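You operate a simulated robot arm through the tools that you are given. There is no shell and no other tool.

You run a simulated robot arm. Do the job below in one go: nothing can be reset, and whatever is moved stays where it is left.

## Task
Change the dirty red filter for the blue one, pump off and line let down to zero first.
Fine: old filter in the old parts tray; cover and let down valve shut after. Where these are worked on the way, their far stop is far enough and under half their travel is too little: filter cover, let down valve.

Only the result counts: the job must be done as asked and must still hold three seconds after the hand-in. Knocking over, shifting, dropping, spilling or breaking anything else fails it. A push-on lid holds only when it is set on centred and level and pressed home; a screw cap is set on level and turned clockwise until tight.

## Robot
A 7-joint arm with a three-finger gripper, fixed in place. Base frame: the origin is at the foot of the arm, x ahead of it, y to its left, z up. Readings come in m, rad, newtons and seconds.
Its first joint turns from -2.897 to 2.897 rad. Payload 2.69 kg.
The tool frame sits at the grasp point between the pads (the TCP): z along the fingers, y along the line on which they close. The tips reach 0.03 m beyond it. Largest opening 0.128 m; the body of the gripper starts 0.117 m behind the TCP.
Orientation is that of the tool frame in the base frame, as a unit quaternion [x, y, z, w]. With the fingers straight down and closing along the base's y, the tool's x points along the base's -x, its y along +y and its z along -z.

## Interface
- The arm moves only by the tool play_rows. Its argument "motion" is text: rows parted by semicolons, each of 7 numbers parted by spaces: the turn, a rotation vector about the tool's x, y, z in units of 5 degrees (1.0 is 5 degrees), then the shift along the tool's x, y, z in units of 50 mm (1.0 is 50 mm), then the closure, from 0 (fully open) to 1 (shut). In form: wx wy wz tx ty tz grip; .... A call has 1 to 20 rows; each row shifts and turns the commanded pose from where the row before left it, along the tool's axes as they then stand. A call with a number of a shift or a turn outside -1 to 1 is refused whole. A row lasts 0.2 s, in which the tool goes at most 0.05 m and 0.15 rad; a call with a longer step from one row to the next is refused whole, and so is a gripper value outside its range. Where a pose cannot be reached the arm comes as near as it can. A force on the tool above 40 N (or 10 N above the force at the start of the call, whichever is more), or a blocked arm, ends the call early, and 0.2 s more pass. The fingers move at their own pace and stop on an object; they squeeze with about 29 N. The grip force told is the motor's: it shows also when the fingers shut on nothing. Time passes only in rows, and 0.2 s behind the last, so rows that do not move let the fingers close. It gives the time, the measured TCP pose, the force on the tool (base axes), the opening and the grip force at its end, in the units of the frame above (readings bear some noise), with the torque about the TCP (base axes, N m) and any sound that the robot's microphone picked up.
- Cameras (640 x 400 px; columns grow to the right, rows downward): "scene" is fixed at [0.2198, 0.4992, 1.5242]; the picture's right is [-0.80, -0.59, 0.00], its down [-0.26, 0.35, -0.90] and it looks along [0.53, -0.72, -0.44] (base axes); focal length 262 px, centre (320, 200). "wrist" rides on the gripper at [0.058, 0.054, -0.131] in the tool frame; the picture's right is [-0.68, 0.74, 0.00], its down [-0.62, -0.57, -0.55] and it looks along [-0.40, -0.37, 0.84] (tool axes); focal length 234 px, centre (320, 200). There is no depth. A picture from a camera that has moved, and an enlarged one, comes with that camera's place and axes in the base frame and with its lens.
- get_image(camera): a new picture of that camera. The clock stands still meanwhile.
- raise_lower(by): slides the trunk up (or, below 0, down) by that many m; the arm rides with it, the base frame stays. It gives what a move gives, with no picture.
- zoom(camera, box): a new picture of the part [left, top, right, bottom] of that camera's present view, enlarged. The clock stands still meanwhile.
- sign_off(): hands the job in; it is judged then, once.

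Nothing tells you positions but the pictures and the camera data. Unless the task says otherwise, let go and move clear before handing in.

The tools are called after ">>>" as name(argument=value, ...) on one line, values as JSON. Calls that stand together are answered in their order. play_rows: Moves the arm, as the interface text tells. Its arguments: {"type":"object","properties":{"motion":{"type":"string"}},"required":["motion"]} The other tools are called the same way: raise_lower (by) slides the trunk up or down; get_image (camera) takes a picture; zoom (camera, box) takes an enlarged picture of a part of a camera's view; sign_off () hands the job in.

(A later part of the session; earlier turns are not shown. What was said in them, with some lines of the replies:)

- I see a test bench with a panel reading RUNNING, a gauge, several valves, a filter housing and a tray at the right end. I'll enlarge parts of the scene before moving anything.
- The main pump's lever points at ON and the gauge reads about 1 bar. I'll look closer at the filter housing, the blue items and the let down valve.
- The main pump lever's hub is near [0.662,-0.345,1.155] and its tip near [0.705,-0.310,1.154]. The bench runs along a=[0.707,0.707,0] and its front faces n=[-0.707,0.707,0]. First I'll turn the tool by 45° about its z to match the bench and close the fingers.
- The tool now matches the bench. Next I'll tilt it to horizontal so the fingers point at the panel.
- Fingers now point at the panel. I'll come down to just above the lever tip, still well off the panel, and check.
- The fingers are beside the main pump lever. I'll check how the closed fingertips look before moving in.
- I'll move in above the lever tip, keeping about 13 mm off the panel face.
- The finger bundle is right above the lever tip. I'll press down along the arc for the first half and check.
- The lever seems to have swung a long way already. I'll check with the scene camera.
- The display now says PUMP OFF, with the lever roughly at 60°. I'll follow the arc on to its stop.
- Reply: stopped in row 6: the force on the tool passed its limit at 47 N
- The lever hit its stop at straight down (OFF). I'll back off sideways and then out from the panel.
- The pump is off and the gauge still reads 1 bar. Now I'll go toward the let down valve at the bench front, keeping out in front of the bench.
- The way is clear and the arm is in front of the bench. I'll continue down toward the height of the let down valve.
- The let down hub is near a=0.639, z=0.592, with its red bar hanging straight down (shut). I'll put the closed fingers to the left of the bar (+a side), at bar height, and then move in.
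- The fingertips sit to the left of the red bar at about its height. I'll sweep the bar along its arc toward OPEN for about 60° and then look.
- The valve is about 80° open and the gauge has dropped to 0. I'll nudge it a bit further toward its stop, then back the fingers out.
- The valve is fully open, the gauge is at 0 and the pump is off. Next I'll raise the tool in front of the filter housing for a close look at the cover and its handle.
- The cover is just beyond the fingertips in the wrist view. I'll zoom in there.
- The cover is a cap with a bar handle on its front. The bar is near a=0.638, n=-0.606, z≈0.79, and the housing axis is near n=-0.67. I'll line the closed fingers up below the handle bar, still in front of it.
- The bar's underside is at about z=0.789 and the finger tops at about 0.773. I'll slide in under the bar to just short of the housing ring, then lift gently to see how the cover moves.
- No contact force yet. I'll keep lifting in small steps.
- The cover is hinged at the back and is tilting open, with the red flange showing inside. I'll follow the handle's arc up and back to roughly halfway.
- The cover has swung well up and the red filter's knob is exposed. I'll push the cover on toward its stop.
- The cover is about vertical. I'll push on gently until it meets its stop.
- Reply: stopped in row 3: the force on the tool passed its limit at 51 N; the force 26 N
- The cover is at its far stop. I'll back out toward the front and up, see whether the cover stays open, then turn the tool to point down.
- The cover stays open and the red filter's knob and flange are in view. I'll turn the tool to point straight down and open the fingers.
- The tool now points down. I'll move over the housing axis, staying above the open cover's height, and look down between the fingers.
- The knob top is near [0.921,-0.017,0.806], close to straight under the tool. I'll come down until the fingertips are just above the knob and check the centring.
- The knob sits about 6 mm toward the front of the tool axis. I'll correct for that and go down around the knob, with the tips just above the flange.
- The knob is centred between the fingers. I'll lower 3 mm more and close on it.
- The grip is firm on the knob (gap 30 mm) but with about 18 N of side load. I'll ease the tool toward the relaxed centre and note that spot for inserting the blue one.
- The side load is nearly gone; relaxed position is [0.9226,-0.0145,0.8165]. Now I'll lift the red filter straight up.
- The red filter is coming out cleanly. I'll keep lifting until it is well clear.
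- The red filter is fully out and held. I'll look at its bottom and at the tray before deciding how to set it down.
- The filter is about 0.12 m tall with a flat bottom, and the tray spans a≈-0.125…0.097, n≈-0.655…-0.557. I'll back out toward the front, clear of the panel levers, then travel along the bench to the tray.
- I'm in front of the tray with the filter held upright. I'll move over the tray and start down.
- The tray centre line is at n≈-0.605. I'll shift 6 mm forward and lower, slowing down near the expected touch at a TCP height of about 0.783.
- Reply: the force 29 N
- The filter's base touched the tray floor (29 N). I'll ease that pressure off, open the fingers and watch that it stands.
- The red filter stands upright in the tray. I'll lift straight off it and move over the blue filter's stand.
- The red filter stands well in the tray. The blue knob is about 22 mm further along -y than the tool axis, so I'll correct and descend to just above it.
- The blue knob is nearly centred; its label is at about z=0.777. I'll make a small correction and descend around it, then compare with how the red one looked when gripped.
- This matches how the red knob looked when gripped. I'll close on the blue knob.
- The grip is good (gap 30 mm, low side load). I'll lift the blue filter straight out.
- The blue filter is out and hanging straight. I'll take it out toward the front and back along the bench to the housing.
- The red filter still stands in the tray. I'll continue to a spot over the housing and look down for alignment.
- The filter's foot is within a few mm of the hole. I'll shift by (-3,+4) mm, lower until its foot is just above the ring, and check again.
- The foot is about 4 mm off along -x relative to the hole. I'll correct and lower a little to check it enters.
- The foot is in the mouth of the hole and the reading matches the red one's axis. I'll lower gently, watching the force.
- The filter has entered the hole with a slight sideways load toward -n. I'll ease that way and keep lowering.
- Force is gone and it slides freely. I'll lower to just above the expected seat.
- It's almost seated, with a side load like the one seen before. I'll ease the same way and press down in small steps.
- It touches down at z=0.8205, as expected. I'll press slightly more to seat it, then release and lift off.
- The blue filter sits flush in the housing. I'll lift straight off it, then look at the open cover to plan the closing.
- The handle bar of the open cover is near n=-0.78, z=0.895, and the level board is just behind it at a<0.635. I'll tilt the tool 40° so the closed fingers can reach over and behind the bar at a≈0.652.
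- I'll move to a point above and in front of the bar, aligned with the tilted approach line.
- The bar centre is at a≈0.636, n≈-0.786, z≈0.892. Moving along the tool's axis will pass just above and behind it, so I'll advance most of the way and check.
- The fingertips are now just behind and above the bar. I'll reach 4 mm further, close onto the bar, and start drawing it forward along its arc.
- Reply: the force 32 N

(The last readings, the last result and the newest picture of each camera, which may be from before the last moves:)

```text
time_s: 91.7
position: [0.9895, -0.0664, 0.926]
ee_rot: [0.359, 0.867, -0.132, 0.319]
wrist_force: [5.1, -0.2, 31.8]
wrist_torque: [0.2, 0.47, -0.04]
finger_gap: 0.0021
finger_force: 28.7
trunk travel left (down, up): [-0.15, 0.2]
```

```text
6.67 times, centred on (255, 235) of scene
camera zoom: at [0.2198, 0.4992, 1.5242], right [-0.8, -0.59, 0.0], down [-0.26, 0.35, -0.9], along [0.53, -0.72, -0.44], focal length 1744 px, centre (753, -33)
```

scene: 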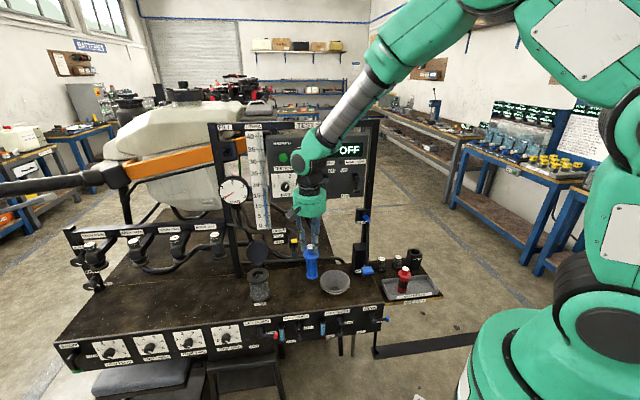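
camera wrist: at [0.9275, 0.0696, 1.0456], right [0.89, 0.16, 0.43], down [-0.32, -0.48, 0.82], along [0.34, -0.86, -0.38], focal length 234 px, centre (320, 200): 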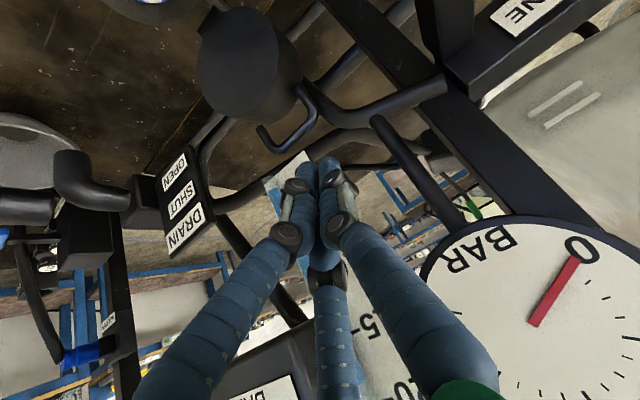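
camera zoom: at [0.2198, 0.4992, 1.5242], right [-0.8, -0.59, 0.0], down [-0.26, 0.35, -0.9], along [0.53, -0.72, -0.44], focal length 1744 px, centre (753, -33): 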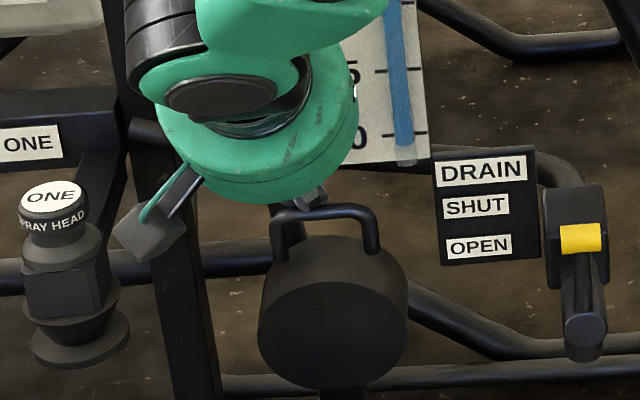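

The cover is coming forward, with some downward pressure on the bar. I'll ease up 3 mm and keep drawing it over the top.

>>> play_rows(motion="0 0 0 -0.039 0 -0.046 1; 0 0 0 0.16 0 -0.16 1; 0 0 0 0.16 0 -0.15 1; 0 0 0 0.17 0 -0.14 1; 0 0 0 0.19 0 -0.11 1; 0 0 0 0 0 0 1")

>>> zoom(camera="wrist", box=[200, 60, 400, 220])

>>> zoom(camera="scene", box=[225, 205, 285, 285])

```text
time_s: 93.1
position: [0.9595, -0.0354, 0.923]
ee_rot: [0.36, 0.868, -0.134, 0.316]
wrist_force: [-1.1, 0.0, -1.2]
wrist_torque: [0.02, -0.01, -0.02]
finger_gap: 0.0024
finger_force: 29.0
trunk travel left (down, up): [-0.15, 0.2]
```

```text
2.50 times, centred on (300, 140) of wrist
camera zoom: at [0.9059, 0.0936, 0.9861], right [0.89, 0.16, 0.43], down [-0.32, -0.48, 0.82], along [0.34, -0.86, -0.38], focal length 585 px, centre (370, 350)
```

zoom: 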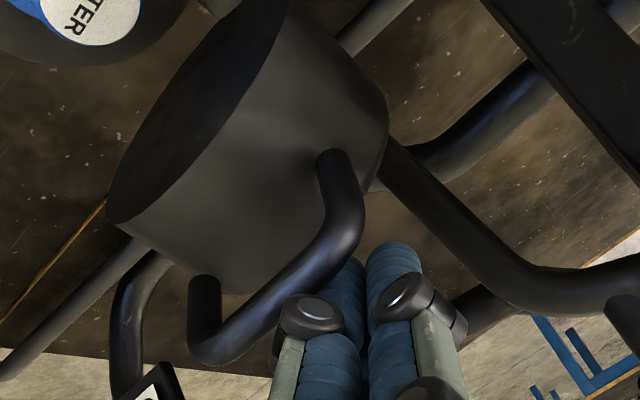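

```text
5.00 times, centred on (255, 245) of scene
camera zoom: at [0.2198, 0.4992, 1.5242], right [-0.8, -0.59, 0.0], down [-0.26, 0.35, -0.9], along [0.53, -0.72, -0.44], focal length 1308 px, centre (645, -25)
```

zoom: 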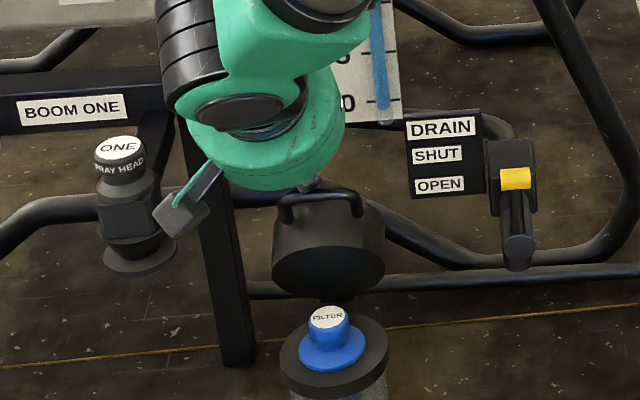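

The cover is past vertical with no excess force. I'll continue down the arc.

>>> play_rows(motion="0 0 0 0.24 0 -0.12 1; 0 0 0 0.25 0 -0.09 1; 0 0 0 0.255 0 -0.06 1; 0 0 0 0.255 0 -0.04 1; 0 0 0 0.223 0 0.01 1; 0 0 0 0.223 0 0.01 1; 0 0 0 0.223 0 0.01 1; 0 0 0 0 0 0 1")

>>> zoom(camera="wrist", box=[200, 60, 400, 220])

>>> zoom(camera="scene", box=[225, 220, 285, 300])

```text
time_s: 94.9
position: [0.9063, 0.016, 0.8818]
ee_rot: [0.359, 0.868, -0.133, 0.316]
wrist_force: [-0.2, 0.0, -0.2]
wrist_torque: [0.03, 0.02, 0.01]
finger_gap: 0.0021
finger_force: 28.7
trunk travel left (down, up): [-0.15, 0.2]
```

```text
2.50 times, centred on (300, 140) of wrist
camera zoom: at [0.8536, 0.1444, 0.9448], right [0.89, 0.16, 0.43], down [-0.32, -0.48, 0.82], along [0.34, -0.86, -0.38], focal length 585 px, centre (370, 350)
```

zoom: 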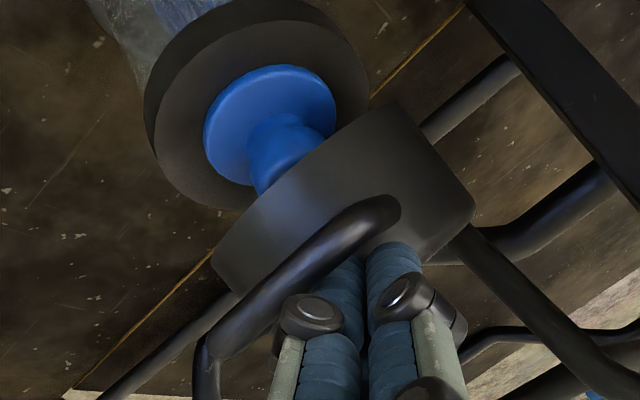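

```text
5.00 times, centred on (255, 260) of scene
camera zoom: at [0.2198, 0.4992, 1.5242], right [-0.8, -0.59, 0.0], down [-0.26, 0.35, -0.9], along [0.53, -0.72, -0.44], focal length 1308 px, centre (645, -100)
```

zoom: 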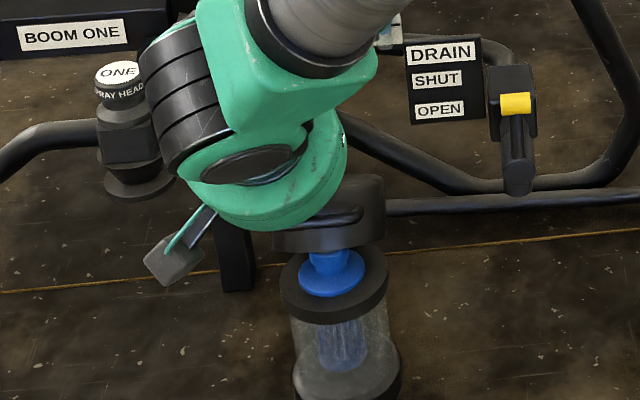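

The cover is now about 40° open, but the fingertip overlaps the gap behind the bar. I'll withdraw it, lift, and reposition above the cap's front edge to press it shut from on top.

>>> play_rows(motion="0 0 0 0 0 -0.3 1; 0 0 0 0 0 -0.3 1; 0 0 0 -0.386 0 -0.46 1; 0 0 0 -0.467 -0.1 0.392 1; 0 0 0 0 0 0 1")

>>> get_image(camera="wrist")

>>> zoom(camera="scene", box=[225, 220, 285, 300])

```text
time_s: 96.1
position: [0.9117, 0.0048, 0.9339]
ee_rot: [0.359, 0.868, -0.134, 0.316]
wrist_force: [0.8, -0.4, -0.9]
wrist_torque: [-0.01, 0.01, 0.0]
finger_gap: 0.0021
finger_force: 28.5
trunk travel left (down, up): [-0.15, 0.2]
```

```text
taken
camera wrist: at [0.8589, 0.1334, 0.9962], right [0.89, 0.16, 0.43], down [-0.32, -0.48, 0.82], along [0.34, -0.86, -0.38], focal length 234 px, centre (320, 200)
```

wrist: 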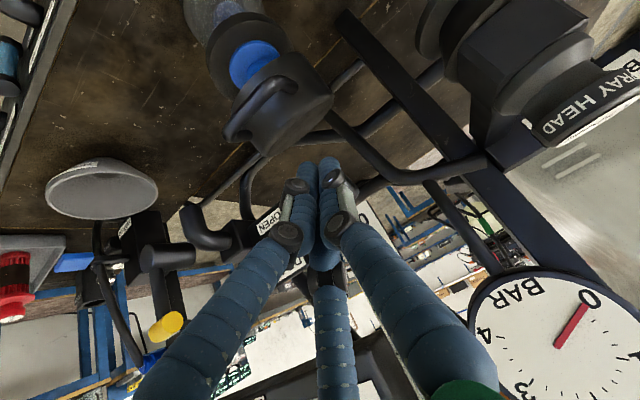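

```text
5.00 times, centred on (255, 260) of scene
camera zoom: at [0.2198, 0.4992, 1.5242], right [-0.8, -0.59, 0.0], down [-0.26, 0.35, -0.9], along [0.53, -0.72, -0.44], focal length 1308 px, centre (645, -100)
```

zoom: 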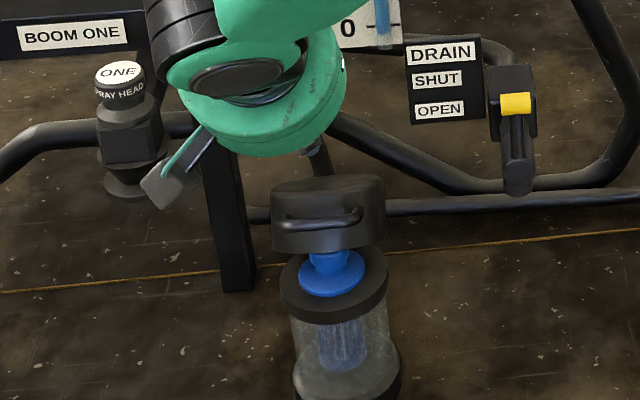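

The cover holds still at about 40° open. I'll shift back over its top face and press it down.

>>> play_rows(motion="0 0 0 -0.383 -0.1 0.32 1; 0 0 0 0.257 0 0.306 1; 0 0 0 0.257 0 0.306 1; 0 0 0 0.213 0 0.083 1; 0 0 0 0.213 0 0.083 1; 0 0 0 0 0 0 1")

>>> zoom(camera="wrist", box=[200, 40, 400, 200])

>>> zoom(camera="scene", box=[225, 220, 285, 300])

```text
time_s: 97.5
position: [0.9187, -0.0094, 0.8743]
ee_rot: [0.359, 0.868, -0.133, 0.317]
wrist_force: [-0.4, -0.3, -0.2]
wrist_torque: [0.01, -0.03, 0.02]
finger_gap: 0.0023
finger_force: 29.0
trunk travel left (down, up): [-0.15, 0.2]
```

```text
2.50 times, centred on (300, 120) of wrist
camera zoom: at [0.8657, 0.1203, 0.9369], right [0.89, 0.16, 0.43], down [-0.32, -0.48, 0.82], along [0.34, -0.86, -0.38], focal length 585 px, centre (370, 400)
```

zoom: 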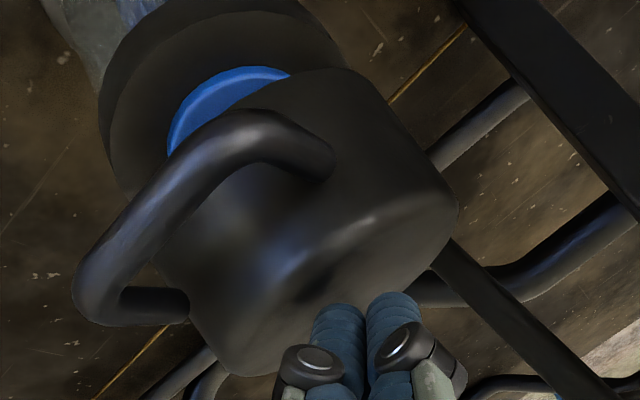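

```text
5.00 times, centred on (255, 260) of scene
camera zoom: at [0.2198, 0.4992, 1.5242], right [-0.8, -0.59, 0.0], down [-0.26, 0.35, -0.9], along [0.53, -0.72, -0.44], focal length 1308 px, centre (645, -100)
```

zoom: 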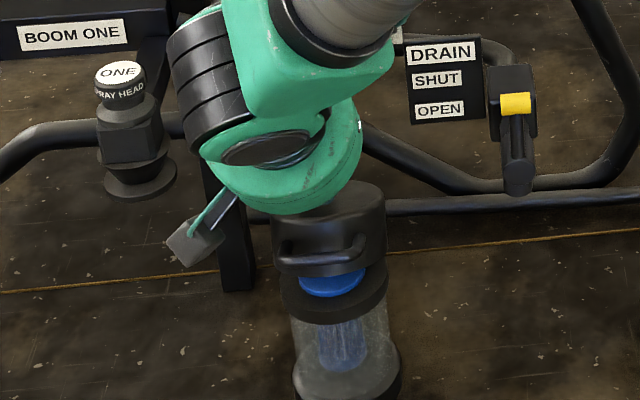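

The cover is going down well. I'll keep pressing toward closed.

>>> play_rows(motion="0 0 0 0.218 0 0.03 1; 0 0 0 0.218 0 0.03 1; 0 0 0 0.12 0 0.03 1; 0 0 0 0.12 0 0.03 1; 0 0 0 0 0 0 1")

>>> zoom(camera="wrist", box=[200, 40, 400, 200])

>>> zoom(camera="scene", box=[225, 220, 285, 300])

```text
time_s: 98.7
position: [0.9038, 0.0066, 0.8508]
ee_rot: [0.36, 0.867, -0.133, 0.318]
wrist_force: [5.0, -4.9, 15.7]
wrist_torque: [-0.28, -0.18, 0.02]
finger_gap: 0.0019
finger_force: 29.1
trunk travel left (down, up): [-0.15, 0.2]
```

```text
2.50 times, centred on (300, 120) of wrist
camera zoom: at [0.8507, 0.1356, 0.9123], right [0.89, 0.16, 0.44], down [-0.32, -0.48, 0.82], along [0.34, -0.86, -0.38], focal length 585 px, centre (370, 400)
```

zoom: 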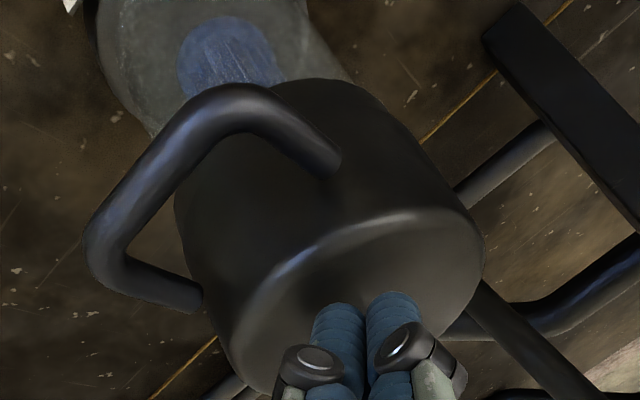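

```text
5.00 times, centred on (255, 260) of scene
camera zoom: at [0.2198, 0.4992, 1.5242], right [-0.8, -0.59, 0.0], down [-0.26, 0.35, -0.9], along [0.53, -0.72, -0.44], focal length 1308 px, centre (645, -100)
```

zoom: 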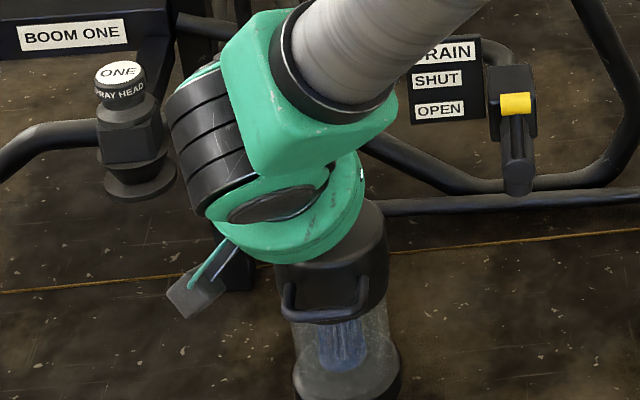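

The cover looks closed; its bar is back where it was at the start. I'll press a little more to be sure, then lift off.

>>> play_rows(motion="0 0 0 0.026 0 0.03 1; 0 0 0 0.02 0 0.023 1; 0 0 0 0 0 0 1")

>>> zoom(camera="scene", box=[235, 250, 285, 312])

```text
time_s: 99.6
position: [0.9059, 0.0062, 0.8497]
ee_rot: [0.36, 0.866, -0.131, 0.32]
wrist_force: [-1.6, -0.3, 13.9]
wrist_torque: [-0.08, 0.1, -0.15]
finger_gap: 0.0024
finger_force: 29.5
trunk travel left (down, up): [-0.15, 0.2]
stopped in row 3: the force on the tool passed its limit at 41 N (the readings are from after the stop); the commanded pose is now the measured one
```

```text
6.45 times, centred on (260, 281) of scene
camera zoom: at [0.2198, 0.4992, 1.5242], right [-0.8, -0.59, 0.0], down [-0.26, 0.35, -0.9], along [0.53, -0.72, -0.44], focal length 1688 px, centre (707, -323)
```

zoom: 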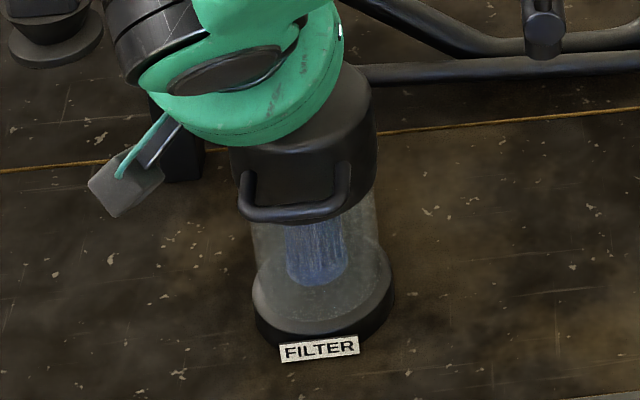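

The cover is fully closed with the blue filter inside. I'll retreat up and forward, then turn the tool horizontal again for the let down valve.

>>> play_rows(motion="0 0 0 0 0 -0.4 1; 0 0 0 0 0 -0.8 1; 0 0 0 0 0 -0.9 1; 0 0 0 0 0 -0.9 1; 0 -1 0 0 0 -0.5 1; 0 -1 0 0 0 -0.5 1; 0 -1 0 0 0 -0.3 1; 0 -1 0 0 0 -0.3 1; 0 -1 0 0 0 -0.3 1; 0 -1 0 0 0 -0.3 1; 0 -1 0 0 0 0 1; 0 -1 0 0 0 0 1; 0 -1 0 0 0 0 1; 0 -1 0 0 0 0 1; 0 0 0 0 0 0 1")

>>> get_image(camera="scene")

>>> get_image(camera="wrist")

```text
time_s: 102.8
position: [0.775, 0.1352, 1.0296]
ee_rot: [0.269, 0.65, -0.271, 0.657]
wrist_force: [0.7, -0.3, -0.6]
wrist_torque: [-0.03, -0.01, -0.02]
finger_gap: 0.0023
finger_force: 28.8
trunk travel left (down, up): [-0.15, 0.2]
```

```text
taken
```

scene: 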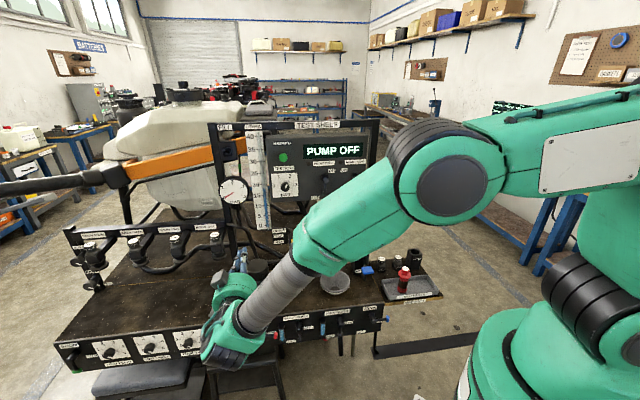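

```text
taken
camera wrist: at [0.7216, 0.2649, 0.9708], right [0.52, 0.52, 0.68], down [-0.79, -0.01, 0.61], along [0.33, -0.85, 0.41], focal length 234 px, centre (320, 200)
```

wrist: 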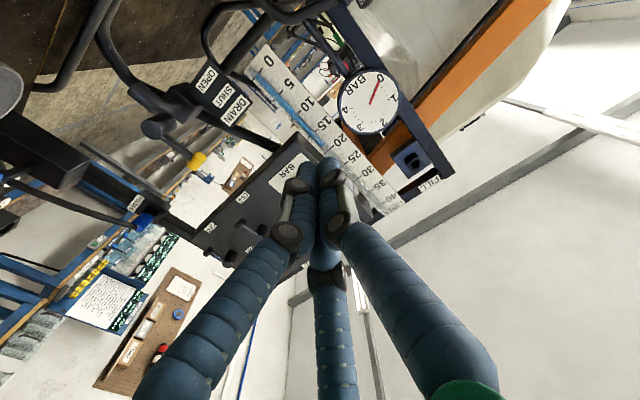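

Now I'll go down in front of the bench to just above the open let down lever.

>>> play_rows(motion="0 0 0 0.8 -0.1 -0.08 1; 0 0 0 0.8 -0.1 -0.08 1; 0 0 0 0.8 -0.1 -0.08 1; 0 0 0 0.8 -0.1 -0.08 1; 0 0 0 0.8 -0.1 -0.08 1; 0 0 0 0.8 -0.1 -0.08 1; 0 0 0 0.8 -0.1 0 1; 0 0 0 0.8 -0.1 0 1; 0 0 0 0.8 -0.1 0 1; 0 0 0 0.8 -0.1 0 1; 0 0 0 0 0 0 1")

>>> get_image(camera="wrist")

>>> zoom(camera="scene", box=[220, 310, 310, 370])

```text
time_s: 105.2
position: [0.7247, 0.1155, 0.6292]
ee_rot: [0.27, 0.652, -0.271, 0.655]
wrist_force: [-0.7, -0.9, -0.5]
wrist_torque: [0.04, -0.02, 0.0]
finger_gap: 0.0022
finger_force: 29.3
trunk travel left (down, up): [-0.15, 0.2]
```

```text
taken
camera wrist: at [0.6713, 0.2455, 0.5709], right [0.52, 0.52, 0.68], down [-0.79, -0.01, 0.61], along [0.33, -0.85, 0.41], focal length 234 px, centre (320, 200)
```

wrist: 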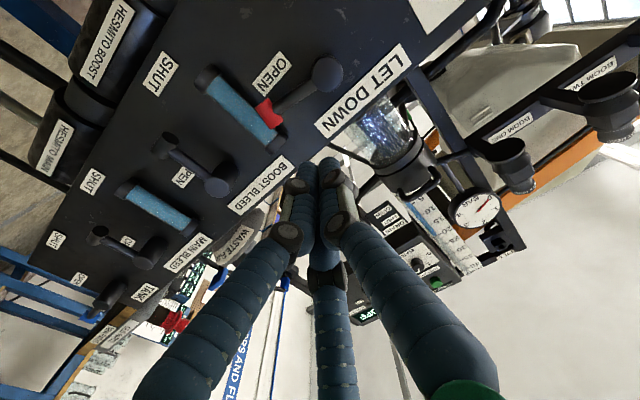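

```text
6.67 times, centred on (265, 340) of scene
camera zoom: at [0.2198, 0.4992, 1.5242], right [-0.8, -0.59, 0.0], down [-0.26, 0.35, -0.9], along [0.53, -0.72, -0.44], focal length 1744 px, centre (687, -733)
```

zoom: 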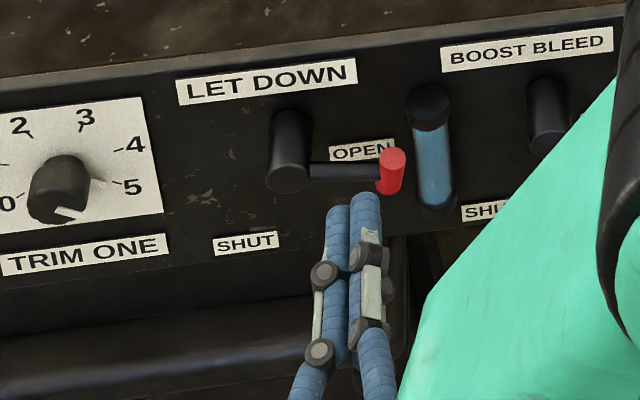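

The lever is open toward -a, with the glass tube just beyond its end. I'll insert the fingers above the lever's rod, between hub and bar, and keep away from the tube.

>>> play_rows(motion="0 0 0 0 0 0.48 1; 0 0 0 0 0 0.48 1; 0 0 0 0 0 0.48 1; 0 0 0 0 0 0 1")

>>> get_image(camera="wrist")

>>> zoom(camera="scene", box=[220, 310, 310, 370])

```text
time_s: 106.2
position: [0.7752, 0.0642, 0.6315]
ee_rot: [0.27, 0.651, -0.271, 0.656]
wrist_force: [-0.3, -0.4, 0.4]
wrist_torque: [0.0, -0.03, 0.0]
finger_gap: 0.0022
finger_force: 29.2
trunk travel left (down, up): [-0.15, 0.2]
```

```text
taken
camera wrist: at [0.7206, 0.1944, 0.5724], right [0.52, 0.52, 0.68], down [-0.79, -0.01, 0.61], along [0.33, -0.85, 0.41], focal length 234 px, centre (320, 200)
```

wrist: 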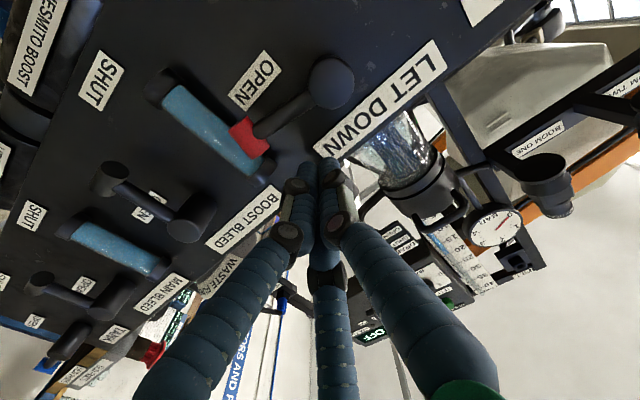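

```text
6.67 times, centred on (265, 340) of scene
camera zoom: at [0.2198, 0.4992, 1.5242], right [-0.8, -0.59, 0.0], down [-0.26, 0.35, -0.9], along [0.53, -0.72, -0.44], focal length 1744 px, centre (687, -733)
```

zoom: 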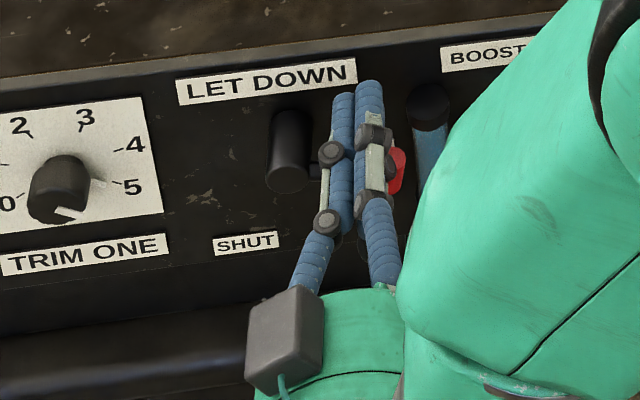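

>>> play_rows(motion="0 0 0 0.19 -0.02 0 1; 0 0 0 0.19 -0.02 0 1; 0 0 0 0.145 -0.01 0 1; 0 0 0 0.145 -0.01 0 1; 0 0 0 0.14 0 0 1; 0 0 0 0.14 0.008 0 1; 0 0 0 0.12 0.04 0 1; 0 0 0 0.12 0.04 0 1; 0 0 0 0 0 0 1")

>>> get_image(camera="wrist")

>>> zoom(camera="scene", box=[220, 310, 310, 370])

```text
time_s: 108.2
position: [0.7773, 0.0648, 0.5711]
ee_rot: [0.269, 0.651, -0.27, 0.656]
wrist_force: [0.0, -0.7, -1.1]
wrist_torque: [0.0, -0.04, 0.0]
finger_gap: 0.0024
finger_force: 28.9
trunk travel left (down, up): [-0.15, 0.2]
```

```text
taken
camera wrist: at [0.7239, 0.1951, 0.5118], right [0.52, 0.52, 0.68], down [-0.79, -0.01, 0.61], along [0.33, -0.85, 0.41], focal length 234 px, centre (320, 200)
```

wrist: 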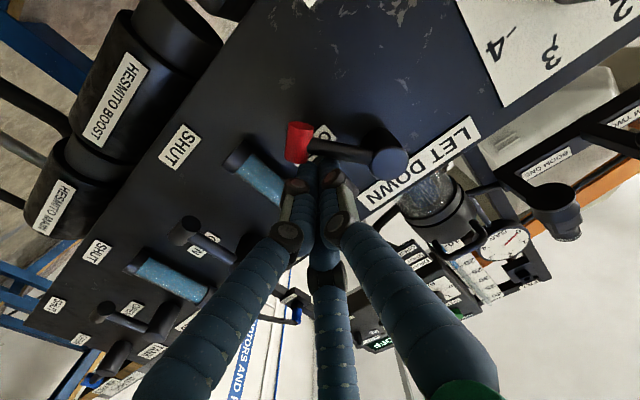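

```text
6.67 times, centred on (265, 340) of scene
camera zoom: at [0.2198, 0.4992, 1.5242], right [-0.8, -0.59, 0.0], down [-0.26, 0.35, -0.9], along [0.53, -0.72, -0.44], focal length 1744 px, centre (687, -733)
```

zoom: 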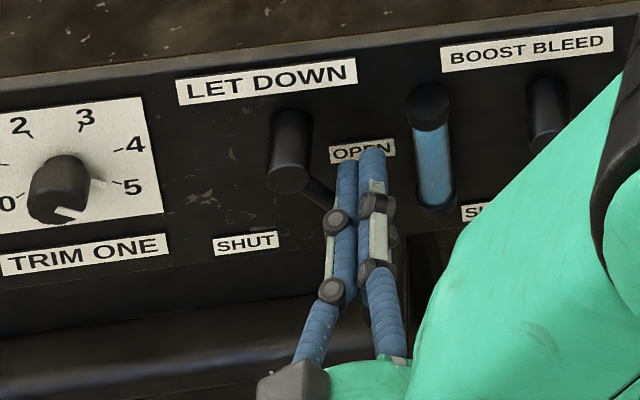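

The lever has come down about halfway. I'll continue the arc to the shut stop.

>>> play_rows(motion="0 0 0 0.105 0.067 0 1; 0 0 0 0.105 0.067 0 1; 0 0 0 0.084 0.093 0 1; 0 0 0 0.084 0.093 0 1; 0 0 0 0.056 0.111 0 1; 0 0 0 0.056 0.111 0 1; 0 0 0 0.02 0.1 0 1; 0 0 0 0 0.1 0 1; 0 0 0 0 0 0 1")

>>> get_image(camera="wrist")

>>> zoom(camera="scene", box=[220, 310, 310, 370])

```text
time_s: 109.7
position: [0.7936, 0.08, 0.5457]
ee_rot: [0.271, 0.65, -0.276, 0.654]
wrist_force: [-12.4, -3.5, 12.2]
wrist_torque: [-0.04, -0.23, -0.15]
finger_gap: 0.0021
finger_force: 29.0
trunk travel left (down, up): [-0.15, 0.2]
stopped in row 7: the force on the tool passed its limit at 45 N (the readings are from after the stop); the commanded pose is now the measured one
```

```text
taken
camera wrist: at [0.7405, 0.2098, 0.4862], right [0.52, 0.52, 0.67], down [-0.79, 0.0, 0.61], along [0.32, -0.85, 0.41], focal length 234 px, centre (320, 200)
```

wrist: 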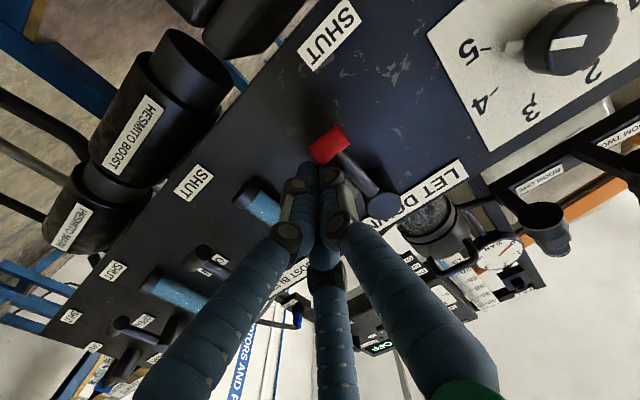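

```text
6.67 times, centred on (265, 340) of scene
camera zoom: at [0.2198, 0.4992, 1.5242], right [-0.8, -0.59, 0.0], down [-0.26, 0.35, -0.9], along [0.53, -0.72, -0.44], focal length 1744 px, centre (687, -733)
```

zoom: 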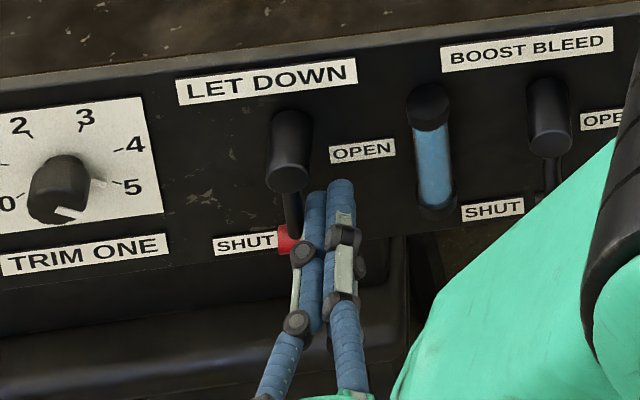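

The lever reached its shut stop. I'll back off sideways and out, then check everything.

>>> play_rows(motion="0 0 0 0 -0.2 0 1; 0 0 0 0 -0.2 -0.4 1; 0 0 0 0 0 -1 1; 0 0 0 0 0 -1 1; 0 0 0 0 0 -1 1; 0 0 0 0 0 0 1")

>>> zoom(camera="scene", box=[220, 310, 310, 370])

>>> get_image(camera="wrist")

>>> get_image(camera="scene")

```text
time_s: 111.1
position: [0.6619, 0.1847, 0.5458]
ee_rot: [0.269, 0.651, -0.276, 0.654]
wrist_force: [0.3, 0.1, 0.4]
wrist_torque: [0.0, 0.02, 0.0]
finger_gap: 0.0023
finger_force: 29.2
trunk travel left (down, up): [-0.15, 0.2]
```

```text
6.67 times, centred on (265, 340) of scene
camera zoom: at [0.2198, 0.4992, 1.5242], right [-0.8, -0.59, 0.0], down [-0.26, 0.35, -0.9], along [0.53, -0.72, -0.44], focal length 1744 px, centre (687, -733)
```

zoom: 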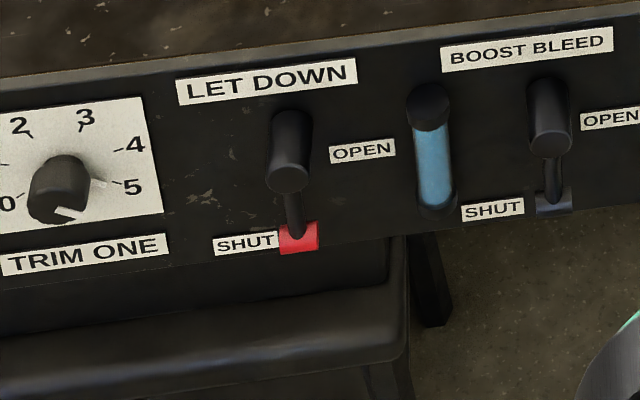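

```text
taken
camera wrist: at [0.6077, 0.3144, 0.4868], right [0.52, 0.52, 0.67], down [-0.79, 0.0, 0.61], along [0.32, -0.85, 0.41], focal length 234 px, centre (320, 200)
```

wrist: 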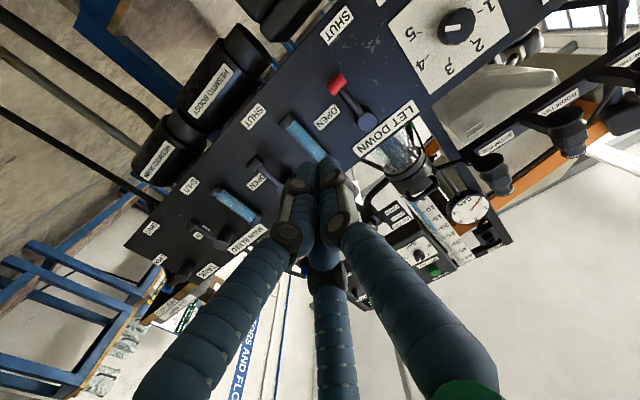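

```text
taken
```

scene: 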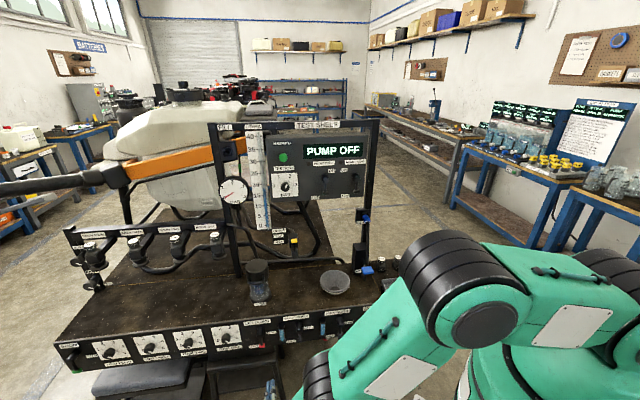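

The let down valve is shut exactly as at the start. I'll lift the arm clear and check the housing, gauge, panel and tray.

>>> play_rows(motion="0 0 0 -0.9 0 -0.2 1; 0 0 0 -0.9 0 0 1; 0 0 0 -0.9 0 0 1; 0 0 0 -0.9 0 0 1; 0 0 0 -0.9 0 0 1; 0 0 0 -0.9 0 0 1; 0 0 0 -0.9 0 0 1; 0 0 0 -0.9 0 0 1; 0 0 0 -0.9 0 0 1; 0 0 0 -0.9 0 0 1; 0 0 0 -0.9 0 0 1; 0 0 0 -0.9 0 0 1; 0 0 0 0 0 0 1")

>>> get_image(camera="scene")

>>> zoom(camera="scene", box=[235, 250, 285, 312])

>>> zoom(camera="scene", box=[340, 220, 460, 310])

>>> zoom(camera="scene", box=[200, 110, 400, 235])

```text
time_s: 113.9
position: [0.6539, 0.1995, 1.085]
ee_rot: [0.27, 0.651, -0.275, 0.654]
wrist_force: [-0.8, -0.4, 0.9]
wrist_torque: [0.06, 0.04, 0.06]
finger_gap: 0.0023
finger_force: 28.7
trunk travel left (down, up): [-0.15, 0.2]
```

```text
taken
```

scene: 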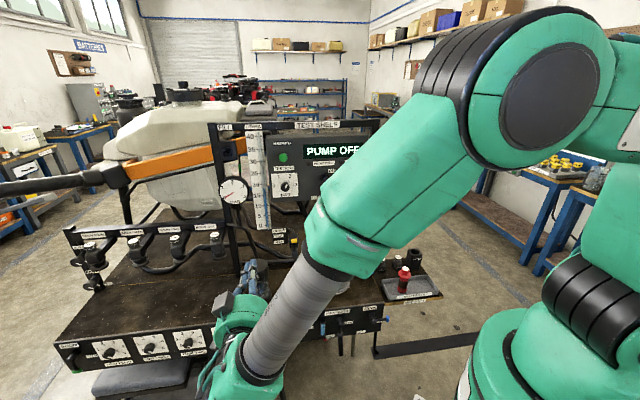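

```text
6.45 times, centred on (260, 281) of scene
camera zoom: at [0.2198, 0.4992, 1.5242], right [-0.8, -0.59, 0.0], down [-0.26, 0.35, -0.9], along [0.53, -0.72, -0.44], focal length 1688 px, centre (707, -323)
```

zoom: 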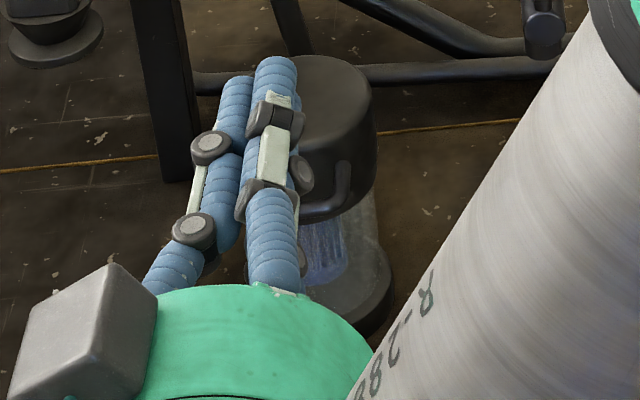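

```text
4.44 times, centred on (400, 265) of scene
camera zoom: at [0.2198, 0.4992, 1.5242], right [-0.8, -0.59, 0.0], down [-0.26, 0.35, -0.9], along [0.53, -0.72, -0.44], focal length 1162 px, centre (-36, -89)
```

zoom: 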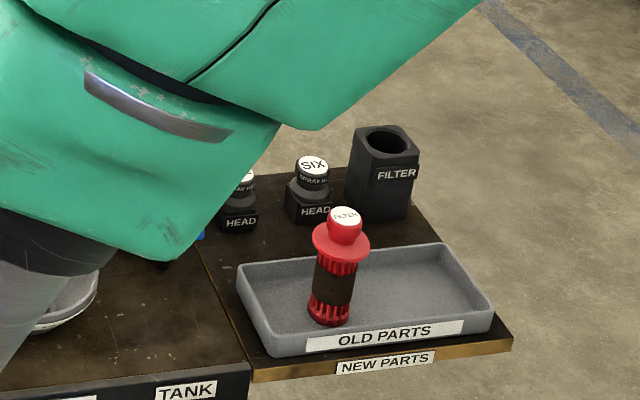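

```text
3.20 times, centred on (300, 172) of scene
camera zoom: at [0.2198, 0.4992, 1.5242], right [-0.8, -0.59, 0.0], down [-0.26, 0.35, -0.9], along [0.53, -0.72, -0.44], focal length 837 px, centre (384, 288)
```

zoom: 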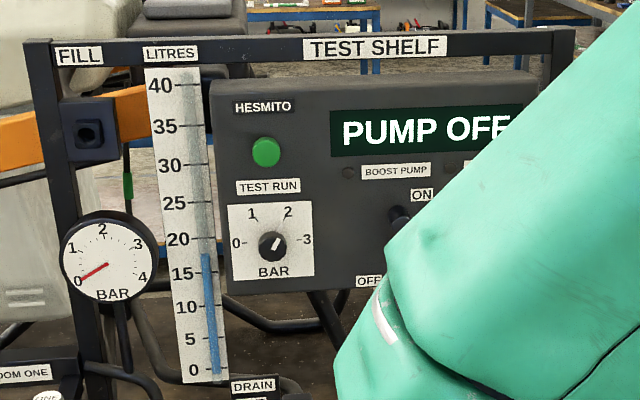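

The gauge is at 0, the pump is off and the red filter stands in the tray. I'll move the arm a bit more out of the way for one last clear look at the cover.

>>> play_rows(motion="0 0 0 -0.3 -0.9 0 1; 0 0 0 -0.3 -0.9 0 1; 0 0 0 -0.3 -0.9 0 1; 0 0 0 -0.3 -0.9 0 1; 0 0 0 -0.3 -0.9 0 1; 0 0 0 -0.3 -0.9 0 1; 0 0 0 0 0 0 1")

>>> get_image(camera="scene")

>>> zoom(camera="scene", box=[235, 250, 285, 312])

>>> zoom(camera="scene", box=[230, 220, 450, 358])

```text
time_s: 115.5
position: [0.4624, 0.0077, 1.1742]
ee_rot: [0.271, 0.65, -0.276, 0.654]
wrist_force: [-0.1, 0.5, 0.8]
wrist_torque: [0.07, 0.03, 0.08]
finger_gap: 0.0023
finger_force: 28.9
trunk travel left (down, up): [-0.15, 0.2]
```

```text
taken
```

scene: 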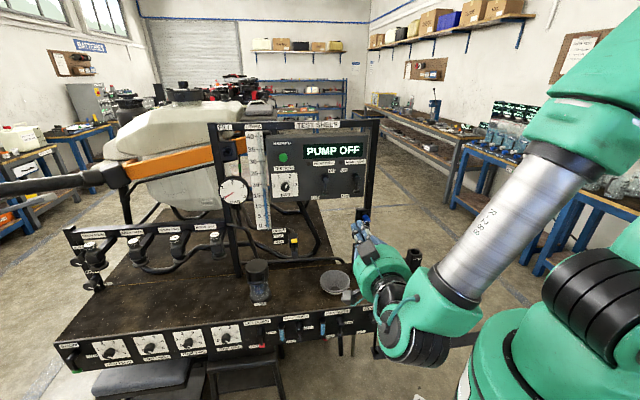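

```text
6.45 times, centred on (260, 281) of scene
camera zoom: at [0.2198, 0.4992, 1.5242], right [-0.8, -0.59, 0.0], down [-0.26, 0.35, -0.9], along [0.53, -0.72, -0.44], focal length 1688 px, centre (707, -323)
```

zoom: 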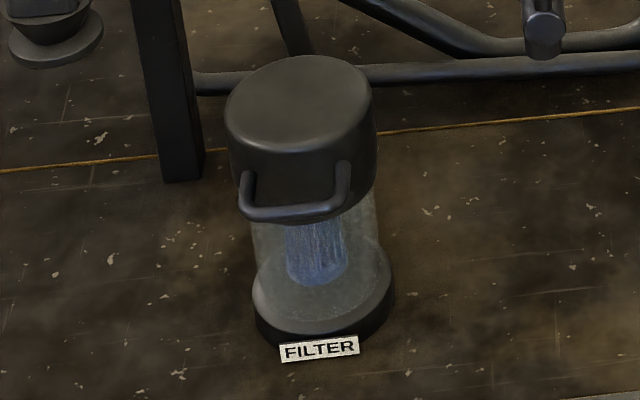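

```text
2.90 times, centred on (340, 289) of scene
camera zoom: at [0.2198, 0.4992, 1.5242], right [-0.8, -0.59, 0.0], down [-0.26, 0.35, -0.9], along [0.53, -0.72, -0.44], focal length 758 px, centre (262, -58)
```

zoom: 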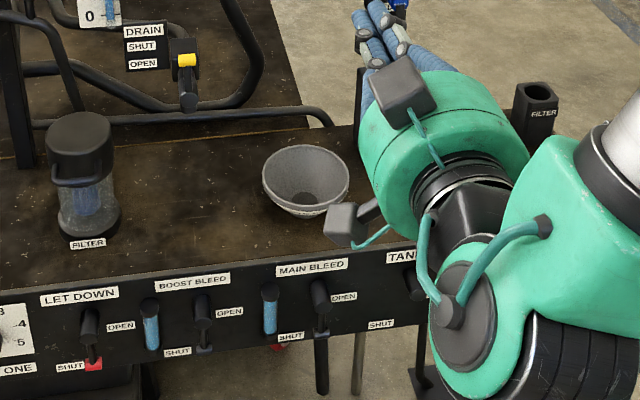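

The cover is closed over the blue filter, the let down valve is shut, the gauge reads 0 and the main pump is off. The red filter stands in the old parts tray, nothing else has moved, and the hand is clear, so I'm handing in.

>>> sign_off()

```text
The job is handed in.
```

The dirty red filter is out and the blue one is in its place. I handed the job in with the arm clear, and have had no verdict back on it.

- **Before the change:** I turned the main pump off and opened the let down valve. The gauge read 0 before I opened the cover.
- **Filters:** The blue filter sits flush in the housing. The red one stands upright in the old parts tray.
- **After the change:** The cover and the let down valve are both shut, back in the positions they had at the start. At the last look, the panel said PUMP OFF and the gauge still read 0.

I saw nothing else on the bench moved or knocked. The new parts shelf was partly hidden by the arm in the last picture.
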